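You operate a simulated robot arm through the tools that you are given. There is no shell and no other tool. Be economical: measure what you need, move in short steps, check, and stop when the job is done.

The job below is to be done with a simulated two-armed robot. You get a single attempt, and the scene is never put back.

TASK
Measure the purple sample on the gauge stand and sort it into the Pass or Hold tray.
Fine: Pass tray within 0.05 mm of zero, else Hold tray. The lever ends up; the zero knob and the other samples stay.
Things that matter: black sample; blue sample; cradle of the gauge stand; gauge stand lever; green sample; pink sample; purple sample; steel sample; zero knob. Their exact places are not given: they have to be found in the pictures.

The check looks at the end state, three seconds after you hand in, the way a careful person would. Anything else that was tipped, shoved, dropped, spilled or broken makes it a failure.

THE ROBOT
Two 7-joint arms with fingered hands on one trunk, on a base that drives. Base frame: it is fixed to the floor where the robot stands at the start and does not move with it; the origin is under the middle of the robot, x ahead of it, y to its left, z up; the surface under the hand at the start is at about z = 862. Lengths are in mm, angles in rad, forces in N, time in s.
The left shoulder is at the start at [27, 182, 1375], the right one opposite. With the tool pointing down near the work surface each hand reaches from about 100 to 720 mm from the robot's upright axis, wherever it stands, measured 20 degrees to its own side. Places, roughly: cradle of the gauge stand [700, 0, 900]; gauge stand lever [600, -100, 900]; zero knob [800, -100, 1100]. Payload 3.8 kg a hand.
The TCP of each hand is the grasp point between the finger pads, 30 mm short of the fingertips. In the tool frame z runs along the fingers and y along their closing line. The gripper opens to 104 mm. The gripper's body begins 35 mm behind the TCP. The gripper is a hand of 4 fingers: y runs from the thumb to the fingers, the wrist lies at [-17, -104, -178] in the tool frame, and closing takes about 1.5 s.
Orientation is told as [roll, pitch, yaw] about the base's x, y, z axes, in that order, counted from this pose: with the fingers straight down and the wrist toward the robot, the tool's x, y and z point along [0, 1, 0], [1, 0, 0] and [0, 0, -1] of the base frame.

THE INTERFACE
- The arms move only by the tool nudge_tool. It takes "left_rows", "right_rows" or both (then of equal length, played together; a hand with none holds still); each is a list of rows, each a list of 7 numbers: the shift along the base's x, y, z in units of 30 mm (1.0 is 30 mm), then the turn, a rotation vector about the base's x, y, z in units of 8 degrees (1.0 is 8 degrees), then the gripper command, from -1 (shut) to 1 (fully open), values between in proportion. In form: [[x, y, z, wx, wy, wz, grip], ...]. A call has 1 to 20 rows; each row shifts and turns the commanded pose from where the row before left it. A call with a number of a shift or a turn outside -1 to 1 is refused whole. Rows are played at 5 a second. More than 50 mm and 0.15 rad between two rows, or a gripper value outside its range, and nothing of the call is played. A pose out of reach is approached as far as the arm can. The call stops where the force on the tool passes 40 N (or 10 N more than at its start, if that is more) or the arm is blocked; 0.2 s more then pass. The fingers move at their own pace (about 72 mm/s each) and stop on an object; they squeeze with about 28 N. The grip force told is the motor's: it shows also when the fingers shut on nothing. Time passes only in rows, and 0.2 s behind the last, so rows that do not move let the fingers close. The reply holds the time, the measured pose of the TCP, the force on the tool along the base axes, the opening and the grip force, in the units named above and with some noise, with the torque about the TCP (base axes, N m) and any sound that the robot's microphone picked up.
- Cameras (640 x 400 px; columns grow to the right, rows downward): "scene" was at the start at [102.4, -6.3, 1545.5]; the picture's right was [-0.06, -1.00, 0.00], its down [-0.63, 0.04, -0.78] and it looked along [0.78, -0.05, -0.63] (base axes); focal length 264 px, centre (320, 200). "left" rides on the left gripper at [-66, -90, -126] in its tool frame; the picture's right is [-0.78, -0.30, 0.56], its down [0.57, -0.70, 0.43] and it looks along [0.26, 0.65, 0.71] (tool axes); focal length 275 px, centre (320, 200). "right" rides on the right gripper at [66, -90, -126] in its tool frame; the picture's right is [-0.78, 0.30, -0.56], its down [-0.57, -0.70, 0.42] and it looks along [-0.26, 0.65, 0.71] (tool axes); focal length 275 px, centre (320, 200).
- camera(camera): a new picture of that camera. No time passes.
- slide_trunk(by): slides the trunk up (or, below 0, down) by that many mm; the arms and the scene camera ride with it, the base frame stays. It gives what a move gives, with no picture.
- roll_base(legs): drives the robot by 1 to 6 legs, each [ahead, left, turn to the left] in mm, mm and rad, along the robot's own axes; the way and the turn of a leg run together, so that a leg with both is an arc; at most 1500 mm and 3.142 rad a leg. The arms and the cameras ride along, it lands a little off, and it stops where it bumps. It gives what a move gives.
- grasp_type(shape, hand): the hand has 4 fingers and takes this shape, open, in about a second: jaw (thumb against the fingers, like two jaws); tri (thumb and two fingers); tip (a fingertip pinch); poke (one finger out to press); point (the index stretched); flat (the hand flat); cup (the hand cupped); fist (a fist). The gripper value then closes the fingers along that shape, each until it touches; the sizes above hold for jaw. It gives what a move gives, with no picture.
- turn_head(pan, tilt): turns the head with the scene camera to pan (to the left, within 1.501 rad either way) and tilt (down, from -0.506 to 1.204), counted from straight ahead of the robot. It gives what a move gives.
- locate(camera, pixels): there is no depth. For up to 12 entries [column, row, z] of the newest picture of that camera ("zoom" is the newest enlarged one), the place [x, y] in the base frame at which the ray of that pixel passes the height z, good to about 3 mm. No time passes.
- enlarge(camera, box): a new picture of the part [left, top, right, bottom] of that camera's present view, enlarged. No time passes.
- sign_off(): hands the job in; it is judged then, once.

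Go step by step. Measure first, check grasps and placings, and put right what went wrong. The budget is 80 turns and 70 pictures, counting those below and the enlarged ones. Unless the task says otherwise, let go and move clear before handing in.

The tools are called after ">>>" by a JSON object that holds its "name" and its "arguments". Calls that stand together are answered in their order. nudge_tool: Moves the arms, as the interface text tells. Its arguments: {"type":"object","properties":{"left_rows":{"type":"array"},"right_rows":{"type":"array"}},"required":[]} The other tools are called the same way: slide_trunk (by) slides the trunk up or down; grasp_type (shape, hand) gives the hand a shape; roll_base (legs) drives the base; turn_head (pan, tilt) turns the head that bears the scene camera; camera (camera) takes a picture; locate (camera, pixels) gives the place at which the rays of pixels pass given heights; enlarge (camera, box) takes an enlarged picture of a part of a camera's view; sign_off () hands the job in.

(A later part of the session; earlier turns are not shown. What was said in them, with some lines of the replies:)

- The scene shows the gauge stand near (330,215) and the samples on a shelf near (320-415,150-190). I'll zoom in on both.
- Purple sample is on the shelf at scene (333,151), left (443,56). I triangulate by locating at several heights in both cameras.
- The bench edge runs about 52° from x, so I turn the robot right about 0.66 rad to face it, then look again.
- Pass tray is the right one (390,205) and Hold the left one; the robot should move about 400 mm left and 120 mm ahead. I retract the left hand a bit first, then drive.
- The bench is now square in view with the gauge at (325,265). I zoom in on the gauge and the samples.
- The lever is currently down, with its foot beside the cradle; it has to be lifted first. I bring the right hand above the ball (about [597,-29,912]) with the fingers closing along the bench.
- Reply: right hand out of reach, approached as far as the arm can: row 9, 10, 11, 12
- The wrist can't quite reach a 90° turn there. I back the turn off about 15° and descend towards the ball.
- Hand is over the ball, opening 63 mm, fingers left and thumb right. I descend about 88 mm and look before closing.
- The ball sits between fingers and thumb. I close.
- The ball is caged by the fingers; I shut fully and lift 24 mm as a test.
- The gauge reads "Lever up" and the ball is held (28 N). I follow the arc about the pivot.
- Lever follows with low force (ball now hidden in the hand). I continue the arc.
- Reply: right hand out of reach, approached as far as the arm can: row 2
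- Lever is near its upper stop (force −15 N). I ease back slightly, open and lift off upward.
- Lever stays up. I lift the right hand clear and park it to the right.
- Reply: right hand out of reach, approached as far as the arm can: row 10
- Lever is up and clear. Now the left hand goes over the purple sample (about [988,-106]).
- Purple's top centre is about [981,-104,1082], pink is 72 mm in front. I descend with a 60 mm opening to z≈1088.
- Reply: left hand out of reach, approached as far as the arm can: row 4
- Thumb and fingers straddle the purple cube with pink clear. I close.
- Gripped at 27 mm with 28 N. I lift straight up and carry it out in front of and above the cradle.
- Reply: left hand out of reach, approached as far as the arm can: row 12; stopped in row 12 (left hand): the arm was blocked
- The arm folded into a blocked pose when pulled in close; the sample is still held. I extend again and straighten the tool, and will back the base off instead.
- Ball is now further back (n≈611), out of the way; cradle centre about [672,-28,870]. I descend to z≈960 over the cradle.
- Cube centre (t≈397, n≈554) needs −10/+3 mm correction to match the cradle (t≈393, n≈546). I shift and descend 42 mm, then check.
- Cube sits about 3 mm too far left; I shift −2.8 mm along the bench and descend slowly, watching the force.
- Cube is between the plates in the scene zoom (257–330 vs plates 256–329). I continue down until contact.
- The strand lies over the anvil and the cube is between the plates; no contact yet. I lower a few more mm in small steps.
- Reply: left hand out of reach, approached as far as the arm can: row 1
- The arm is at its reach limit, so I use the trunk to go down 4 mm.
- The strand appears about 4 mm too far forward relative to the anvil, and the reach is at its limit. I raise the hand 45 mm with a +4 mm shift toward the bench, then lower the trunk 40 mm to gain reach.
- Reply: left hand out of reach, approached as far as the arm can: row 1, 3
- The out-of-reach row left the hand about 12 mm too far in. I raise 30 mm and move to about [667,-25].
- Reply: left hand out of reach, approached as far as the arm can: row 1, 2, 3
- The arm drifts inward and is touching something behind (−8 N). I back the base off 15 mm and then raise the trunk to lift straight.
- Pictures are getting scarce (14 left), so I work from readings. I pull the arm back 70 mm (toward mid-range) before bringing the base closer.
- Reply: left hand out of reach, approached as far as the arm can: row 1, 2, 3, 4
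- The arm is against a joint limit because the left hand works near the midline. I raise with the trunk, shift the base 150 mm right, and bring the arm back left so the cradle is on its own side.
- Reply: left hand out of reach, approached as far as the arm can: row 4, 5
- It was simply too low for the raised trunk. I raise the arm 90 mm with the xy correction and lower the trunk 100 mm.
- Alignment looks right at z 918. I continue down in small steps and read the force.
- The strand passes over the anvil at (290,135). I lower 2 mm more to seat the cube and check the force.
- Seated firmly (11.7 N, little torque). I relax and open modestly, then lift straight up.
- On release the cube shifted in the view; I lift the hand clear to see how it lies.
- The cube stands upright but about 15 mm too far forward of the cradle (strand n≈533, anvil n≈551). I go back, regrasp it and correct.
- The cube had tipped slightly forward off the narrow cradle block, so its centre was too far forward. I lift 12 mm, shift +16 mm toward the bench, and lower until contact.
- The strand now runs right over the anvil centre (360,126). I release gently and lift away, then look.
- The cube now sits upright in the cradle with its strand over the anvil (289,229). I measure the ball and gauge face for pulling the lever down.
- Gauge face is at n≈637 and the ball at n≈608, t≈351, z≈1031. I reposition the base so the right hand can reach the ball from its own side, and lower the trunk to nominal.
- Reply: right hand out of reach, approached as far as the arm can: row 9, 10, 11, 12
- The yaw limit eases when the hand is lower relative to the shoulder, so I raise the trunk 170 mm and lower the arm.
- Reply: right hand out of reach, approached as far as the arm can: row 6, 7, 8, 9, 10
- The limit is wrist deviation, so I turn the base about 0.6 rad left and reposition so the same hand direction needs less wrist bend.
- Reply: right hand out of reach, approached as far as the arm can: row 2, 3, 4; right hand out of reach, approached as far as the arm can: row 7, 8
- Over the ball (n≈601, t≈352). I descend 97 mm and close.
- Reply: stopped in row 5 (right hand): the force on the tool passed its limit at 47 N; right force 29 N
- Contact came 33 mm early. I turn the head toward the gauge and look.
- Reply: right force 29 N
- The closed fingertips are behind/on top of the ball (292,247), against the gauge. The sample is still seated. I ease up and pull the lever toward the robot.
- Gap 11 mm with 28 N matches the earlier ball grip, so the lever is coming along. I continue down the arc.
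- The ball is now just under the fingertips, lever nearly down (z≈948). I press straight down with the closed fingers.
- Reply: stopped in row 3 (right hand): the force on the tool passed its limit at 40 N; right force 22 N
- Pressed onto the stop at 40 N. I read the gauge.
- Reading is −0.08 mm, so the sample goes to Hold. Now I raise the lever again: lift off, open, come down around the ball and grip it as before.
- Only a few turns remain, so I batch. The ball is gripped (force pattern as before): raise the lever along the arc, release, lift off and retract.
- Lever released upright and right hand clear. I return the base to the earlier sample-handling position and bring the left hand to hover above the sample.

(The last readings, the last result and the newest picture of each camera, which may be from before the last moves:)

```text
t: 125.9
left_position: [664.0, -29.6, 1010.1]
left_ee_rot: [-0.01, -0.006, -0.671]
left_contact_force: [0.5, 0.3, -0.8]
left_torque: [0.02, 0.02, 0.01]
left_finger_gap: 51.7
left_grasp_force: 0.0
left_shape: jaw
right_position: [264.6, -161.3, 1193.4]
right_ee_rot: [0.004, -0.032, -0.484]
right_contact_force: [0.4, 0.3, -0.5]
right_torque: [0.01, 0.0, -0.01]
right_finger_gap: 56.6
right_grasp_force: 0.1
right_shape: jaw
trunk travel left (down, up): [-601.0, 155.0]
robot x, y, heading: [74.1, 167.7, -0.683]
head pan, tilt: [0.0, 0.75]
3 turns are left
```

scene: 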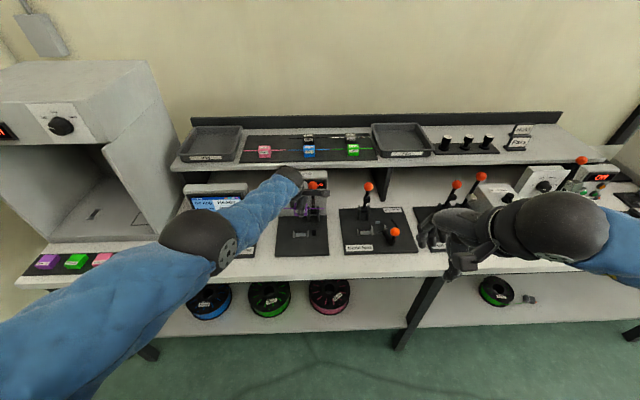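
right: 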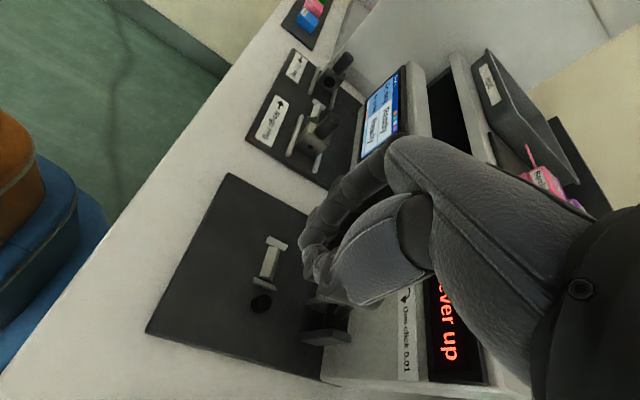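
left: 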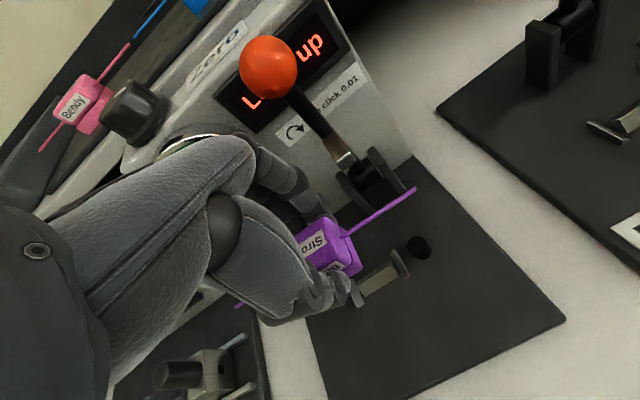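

Hovering within 4 mm. I descend, grasp, lift, then drive so the left hand hovers over the Hold tray, and take the last picture there.

>>> {"name": "nudge_tool", "arguments": {"left_rows": [[0.1, 0.13, -0.6, 0, 0, 0, 0], [0, 0, -0.8, 0, 0, 0, 0], [0, 0, -0.8, 0, 0, 0, 0], [0, 0, -0.8, 0, 0, 0, 0], [0, 0, -0.4, 0, 0, 0, 0], [0, 0, 0, 0, 0, 0, 0], [0, 0, 0, 0, 0, 0, -0.2], [0, 0, 0, 0, 0, 0, -0.5], [0, 0, 0, 0, 0, 0, -1], [0, 0, 0, 0, 0, 0, -1], [0, 0, 0, 0, 0, 0, -1], [0, 0, 0, 0, 0, 0, -1], [0, 0, 0.2, 0, 0, 0, -1], [0, 0, 0.6, 0, 0, 0, -1], [0, 0, 0.9, 0, 0, 0, -1], [0, 0, 0.95, 0, 0, 0, -1], [0, 0, 0.95, 0, 0, 0, -1], [0, 0, 0.95, 0, 0, 0, -1], [0, 0, 0.95, 0, 0, 0, -1], [0, 0, 0.95, 0, 0, 0, -1]]}}

>>> {"name": "nudge_tool", "arguments": {"left_rows": [[0, 0, 0.95, 0, 0, 0, -1], [0, 0, 0.95, 0, 0, 0, -1], [0, 0, 0.95, 0, 0, 0, -1], [0, 0, 0.95, 0, 0, 0, -1], [0, 0, 0.95, 0, 0, 0, -1]], "right_rows": [[0, 0, 0.95, 0, 0, 0, 0.1], [0, 0, 0.95, 0, 0, 0, 0.1], [0, 0, 0.95, 0, 0, 0, 0.1], [0, 0, 0.95, 0, 0, 0, 0.1], [0, 0, 0.95, 0, 0, 0, 0.1]]}}

>>> {"name": "roll_base", "arguments": {"legs": [[0, 0, 0.017], [0, 261, 0], [138, 0, 0]]}}

>>> {"name": "slide_trunk", "arguments": {"by": -90}}

>>> {"name": "nudge_tool", "arguments": {"left_rows": [[0.8, -0.183, 0, 0, 0, 0, -1], [0.8, -0.183, 0, 0, 0, 0, -1], [0.8, -0.183, 0, 0, 0, 0, -1], [0.8, -0.183, 0, 0, 0, 0, -1], [0.8, -0.183, 0, 0, 0, 0, -1], [0.8, -0.183, 0, 0, 0, 0, -1], [0, 0, 0, 0, 0, 0, -1]]}}

>>> {"name": "enlarge", "arguments": {"camera": "scene", "box": [140, 100, 370, 260]}}

>>> {"name": "locate", "arguments": {"camera": "zoom", "pixels": [[50, 200, 1056], [100, 200, 1056], [150, 200, 1056], [200, 200, 1056], [250, 200, 1056], [100, 150, 1056], [200, 150, 1056], [100, 250, 1080], [200, 250, 1080], [100, 150, 1130], [200, 150, 1130], [200, 200, 1130]]}}

```text
t: 130.1
left_position: [667.3, -28.7, 1102.6]
left_ee_rot: [-0.01, -0.007, -0.672]
left_contact_force: [-0.7, -0.8, -1.9]
left_torque: [0.0, -0.03, 0.0]
left_finger_gap: 28.3
left_grasp_force: 28.1
left_shape: jaw
right_position: [263.9, -161.4, 1193.2]
right_ee_rot: [0.004, -0.031, -0.485]
right_contact_force: [0.0, -0.7, 0.0]
right_torque: [0.03, 0.01, 0.01]
right_finger_gap: 56.8
right_grasp_force: 0.1
right_shape: jaw
trunk travel left (down, up): [-601.0, 155.0]
robot x, y, heading: [78.4, 163.6, -0.682]
head pan, tilt: [0.0, 0.75]
```

```text
t: 131.3
left_position: [667.8, -27.0, 1244.5]
left_ee_rot: [-0.009, -0.008, -0.672]
left_contact_force: [-0.5, 0.3, -0.2]
left_torque: [0.02, -0.01, 0.03]
left_finger_gap: 28.2
left_grasp_force: 27.5
left_shape: jaw
right_position: [275.3, -163.6, 1333.2]
right_ee_rot: [0.002, -0.031, -0.486]
right_contact_force: [0.2, 1.4, 0.8]
right_torque: [0.0, -0.01, -0.01]
right_finger_gap: 56.7
right_grasp_force: 0.1
right_shape: jaw
right hand out of reach, approached as far as the arm can: row 1, 2
trunk travel left (down, up): [-601.0, 155.0]
robot x, y, heading: [76.2, 166.5, -0.68]
head pan, tilt: [0.0, 0.75]
```

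```text
t: 134.4
left_position: [940.5, 106.2, 1245.1]
left_ee_rot: [-0.008, -0.008, -0.649]
left_contact_force: [0.5, -0.5, -0.4]
left_torque: [0.0, -0.01, -0.01]
left_finger_gap: 28.3
left_grasp_force: 27.8
left_shape: jaw
right_position: [551.4, -38.0, 1332.7]
right_ee_rot: [0.003, -0.03, -0.465]
right_contact_force: [0.5, -0.1, -0.3]
right_torque: [0.01, -0.03, 0.0]
right_finger_gap: 56.7
right_grasp_force: 0.0
right_shape: jaw
trunk travel left (down, up): [-601.0, 155.0]
robot x, y, heading: [347.4, 291.9, -0.662]
head pan, tilt: [0.0, 0.75]
```

```text
t: 135.7
left_position: [941.8, 106.6, 1155.3]
left_ee_rot: [-0.008, -0.007, -0.651]
left_contact_force: [-0.7, -0.2, 0.0]
left_torque: [-0.01, 0.0, 0.0]
left_finger_gap: 28.3
left_grasp_force: 28.1
left_shape: jaw
right_position: [551.9, -36.4, 1244.7]
right_ee_rot: [0.004, -0.033, -0.464]
right_contact_force: [0.9, 0.8, 0.3]
right_torque: [0.03, 0.01, 0.0]
right_finger_gap: 56.5
right_grasp_force: 0.1
right_shape: jaw
trunk travel left (down, up): [-511.0, 245.0]
robot x, y, heading: [345.4, 290.5, -0.657]
head pan, tilt: [0.0, 0.75]
```

```text
t: 137.3
left_position: [1084.8, 72.5, 1155.3]
left_ee_rot: [-0.01, -0.008, -0.651]
left_contact_force: [0.1, 0.2, 0.1]
left_torque: [-0.01, 0.03, 0.0]
left_finger_gap: 28.1
left_grasp_force: 28.0
left_shape: jaw
right_position: [551.5, -36.8, 1243.5]
right_ee_rot: [0.004, -0.034, -0.466]
right_contact_force: [-0.2, 0.2, -0.4]
right_torque: [0.01, 0.03, -0.03]
right_finger_gap: 56.9
right_grasp_force: 0.0
right_shape: jaw
trunk travel left (down, up): [-511.0, 245.0]
robot x, y, heading: [347.4, 290.3, -0.66]
head pan, tilt: [0.0, 0.75]
```

```text
2.50 times, centred on (255, 180) of scene
```

zoom: 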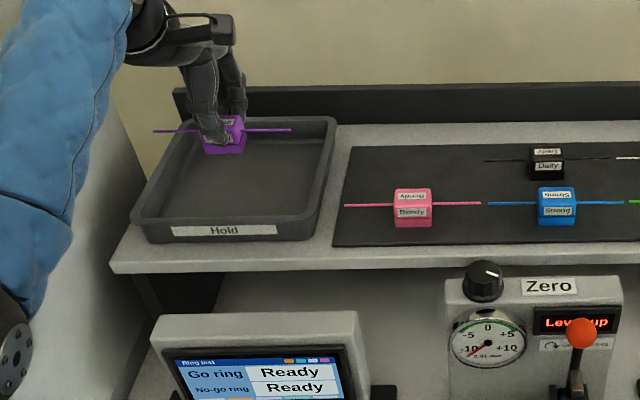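

```text
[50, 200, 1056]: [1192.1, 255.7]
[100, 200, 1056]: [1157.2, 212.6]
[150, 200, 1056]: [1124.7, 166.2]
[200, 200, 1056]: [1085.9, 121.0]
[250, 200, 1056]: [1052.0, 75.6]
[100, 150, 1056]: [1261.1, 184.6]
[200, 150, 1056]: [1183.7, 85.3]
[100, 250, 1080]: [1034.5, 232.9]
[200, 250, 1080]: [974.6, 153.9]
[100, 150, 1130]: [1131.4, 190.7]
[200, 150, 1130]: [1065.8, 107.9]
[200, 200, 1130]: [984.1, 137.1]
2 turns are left
```

Display shows "Lever up" with the ball raised at (580,333), and the sample hangs centred over the Hold tray (224,135). I lower with the trunk, release, and raise clear.

>>> {"name": "nudge_tool", "arguments": {"left_rows": [[-0.1, -0.13, 0, 0, 0, 0, -1], [0, 0, 0, 0, 0, 0, -1]]}}

>>> {"name": "slide_trunk", "arguments": {"by": -54}}

>>> {"name": "nudge_tool", "arguments": {"left_rows": [[0, 0, 0, 0, 0, 0, -0.7], [0, 0, 0, 0, 0, 0, -0.4], [0, 0, 0, 0, 0, 0, -0.2], [0, 0, 0, 0, 0, 0, 0], [0, 0, 0, 0, 0, 0, 0], [0, 0, 0, 0, 0, 0, 0]]}}

>>> {"name": "slide_trunk", "arguments": {"by": 140}}

>>> {"name": "roll_base", "arguments": {"legs": [[-150, 0, 0]]}}

```text
t: 137.9
left_position: [1083.0, 69.7, 1154.4]
left_ee_rot: [-0.008, -0.005, -0.649]
left_contact_force: [0.2, -0.4, -1.0]
left_torque: [0.0, 0.03, 0.01]
left_finger_gap: 28.1
left_grasp_force: 28.0
left_shape: jaw
right_position: [553.0, -36.8, 1244.1]
right_ee_rot: [0.002, -0.03, -0.464]
right_contact_force: [-0.1, -0.1, -0.2]
right_torque: [-0.03, 0.03, -0.01]
right_finger_gap: 56.8
right_grasp_force: 0.0
right_shape: jaw
trunk travel left (down, up): [-511.0, 245.0]
robot x, y, heading: [346.7, 288.8, -0.662]
head pan, tilt: [0.0, 0.75]
```

```text
t: 138.8
left_position: [1081.4, 69.8, 1100.8]
left_ee_rot: [-0.007, -0.006, -0.651]
left_contact_force: [0.2, -0.3, 1.5]
left_torque: [-0.02, 0.01, 0.0]
left_finger_gap: 28.7
left_grasp_force: 27.8
left_shape: jaw
right_position: [554.6, -38.4, 1187.8]
right_ee_rot: [0.004, -0.018, -0.465]
right_contact_force: [0.2, 0.6, -0.2]
right_torque: [-0.02, 0.0, -0.02]
right_finger_gap: 56.9
right_grasp_force: 0.1
right_shape: jaw
trunk travel left (down, up): [-457.0, 299.0]
robot x, y, heading: [344.3, 289.5, -0.655]
head pan, tilt: [0.0, 0.75]
```

```text
t: 140.2
left_position: [1082.5, 70.6, 1101.1]
left_ee_rot: [-0.008, -0.005, -0.649]
left_contact_force: [-0.3, -0.5, -0.4]
left_torque: [0.01, 0.02, -0.01]
left_finger_gap: 51.4
left_grasp_force: 0.1
left_shape: jaw
right_position: [554.2, -39.9, 1186.6]
right_ee_rot: [0.004, -0.018, -0.464]
right_contact_force: [0.9, 0.0, 0.5]
right_torque: [0.02, -0.03, -0.03]
right_finger_gap: 56.6
right_grasp_force: 0.0
right_shape: jaw
trunk travel left (down, up): [-457.0, 299.0]
robot x, y, heading: [348.6, 290.8, -0.66]
head pan, tilt: [0.0, 0.75]
```

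```text
t: 141.9
left_position: [1083.1, 69.6, 1240.7]
left_ee_rot: [-0.008, -0.006, -0.649]
left_contact_force: [0.3, -0.1, 0.4]
left_torque: [0.02, 0.03, 0.01]
left_finger_gap: 51.5
left_grasp_force: 0.0
left_shape: jaw
right_position: [555.9, -38.9, 1326.4]
right_ee_rot: [0.003, -0.019, -0.464]
right_contact_force: [0.0, 0.4, 0.2]
right_torque: [0.01, 0.0, -0.02]
right_finger_gap: 57.0
right_grasp_force: 0.0
right_shape: jaw
trunk travel left (down, up): [-597.0, 159.0]
robot x, y, heading: [345.3, 290.7, -0.658]
head pan, tilt: [0.0, 0.75]
```

```text
t: 143.3
left_position: [962.7, 162.1, 1241.0]
left_ee_rot: [-0.008, -0.006, -0.649]
left_contact_force: [-0.2, -0.4, -0.4]
left_torque: [0.01, -0.02, -0.01]
left_finger_gap: 51.8
left_grasp_force: 0.0
left_shape: jaw
right_position: [436.2, 53.0, 1326.3]
right_ee_rot: [0.003, -0.019, -0.466]
right_contact_force: [0.5, 0.3, 0.1]
right_torque: [-0.02, -0.03, 0.0]
right_finger_gap: 56.9
right_grasp_force: 0.0
right_shape: jaw
trunk travel left (down, up): [-597.0, 159.0]
robot x, y, heading: [227.5, 377.0, -0.658]
head pan, tilt: [0.0, 0.75]
1 turns are left
```

The purple sample read −0.08 mm, so it went into the Hold tray. The last picture showed the lever up, and both hands are clear; I had no pictures left to confirm how the sample settled.

>>> {"name": "sign_off", "arguments": {}}

```text
The job is handed in.
```

The purple sample read −0.08 mm, outside the 0.05 mm limit, so I put it in the Hold tray and handed the job in.

- **Lever:** the last picture, taken just before I placed the sample, showed "Lever up" on the display and the ball raised.
- **Zero knob and other samples:** I did not touch the zero knob or move the other samples. I did not check them in a picture at the end.
- **Placement:** I had no pictures left after letting go, so how the sample settled in the tray is not confirmed. The hand felt light contact with the tray floor before I opened it.
- **Bumps on the way:**
  - The sample tipped forward in the cradle on the first try, so I picked it up and seated it again before measuring.
  - While I reached for the lever, the right hand pressed on the gauge or lever at about 47 N. The gauge still read normally afterwards.
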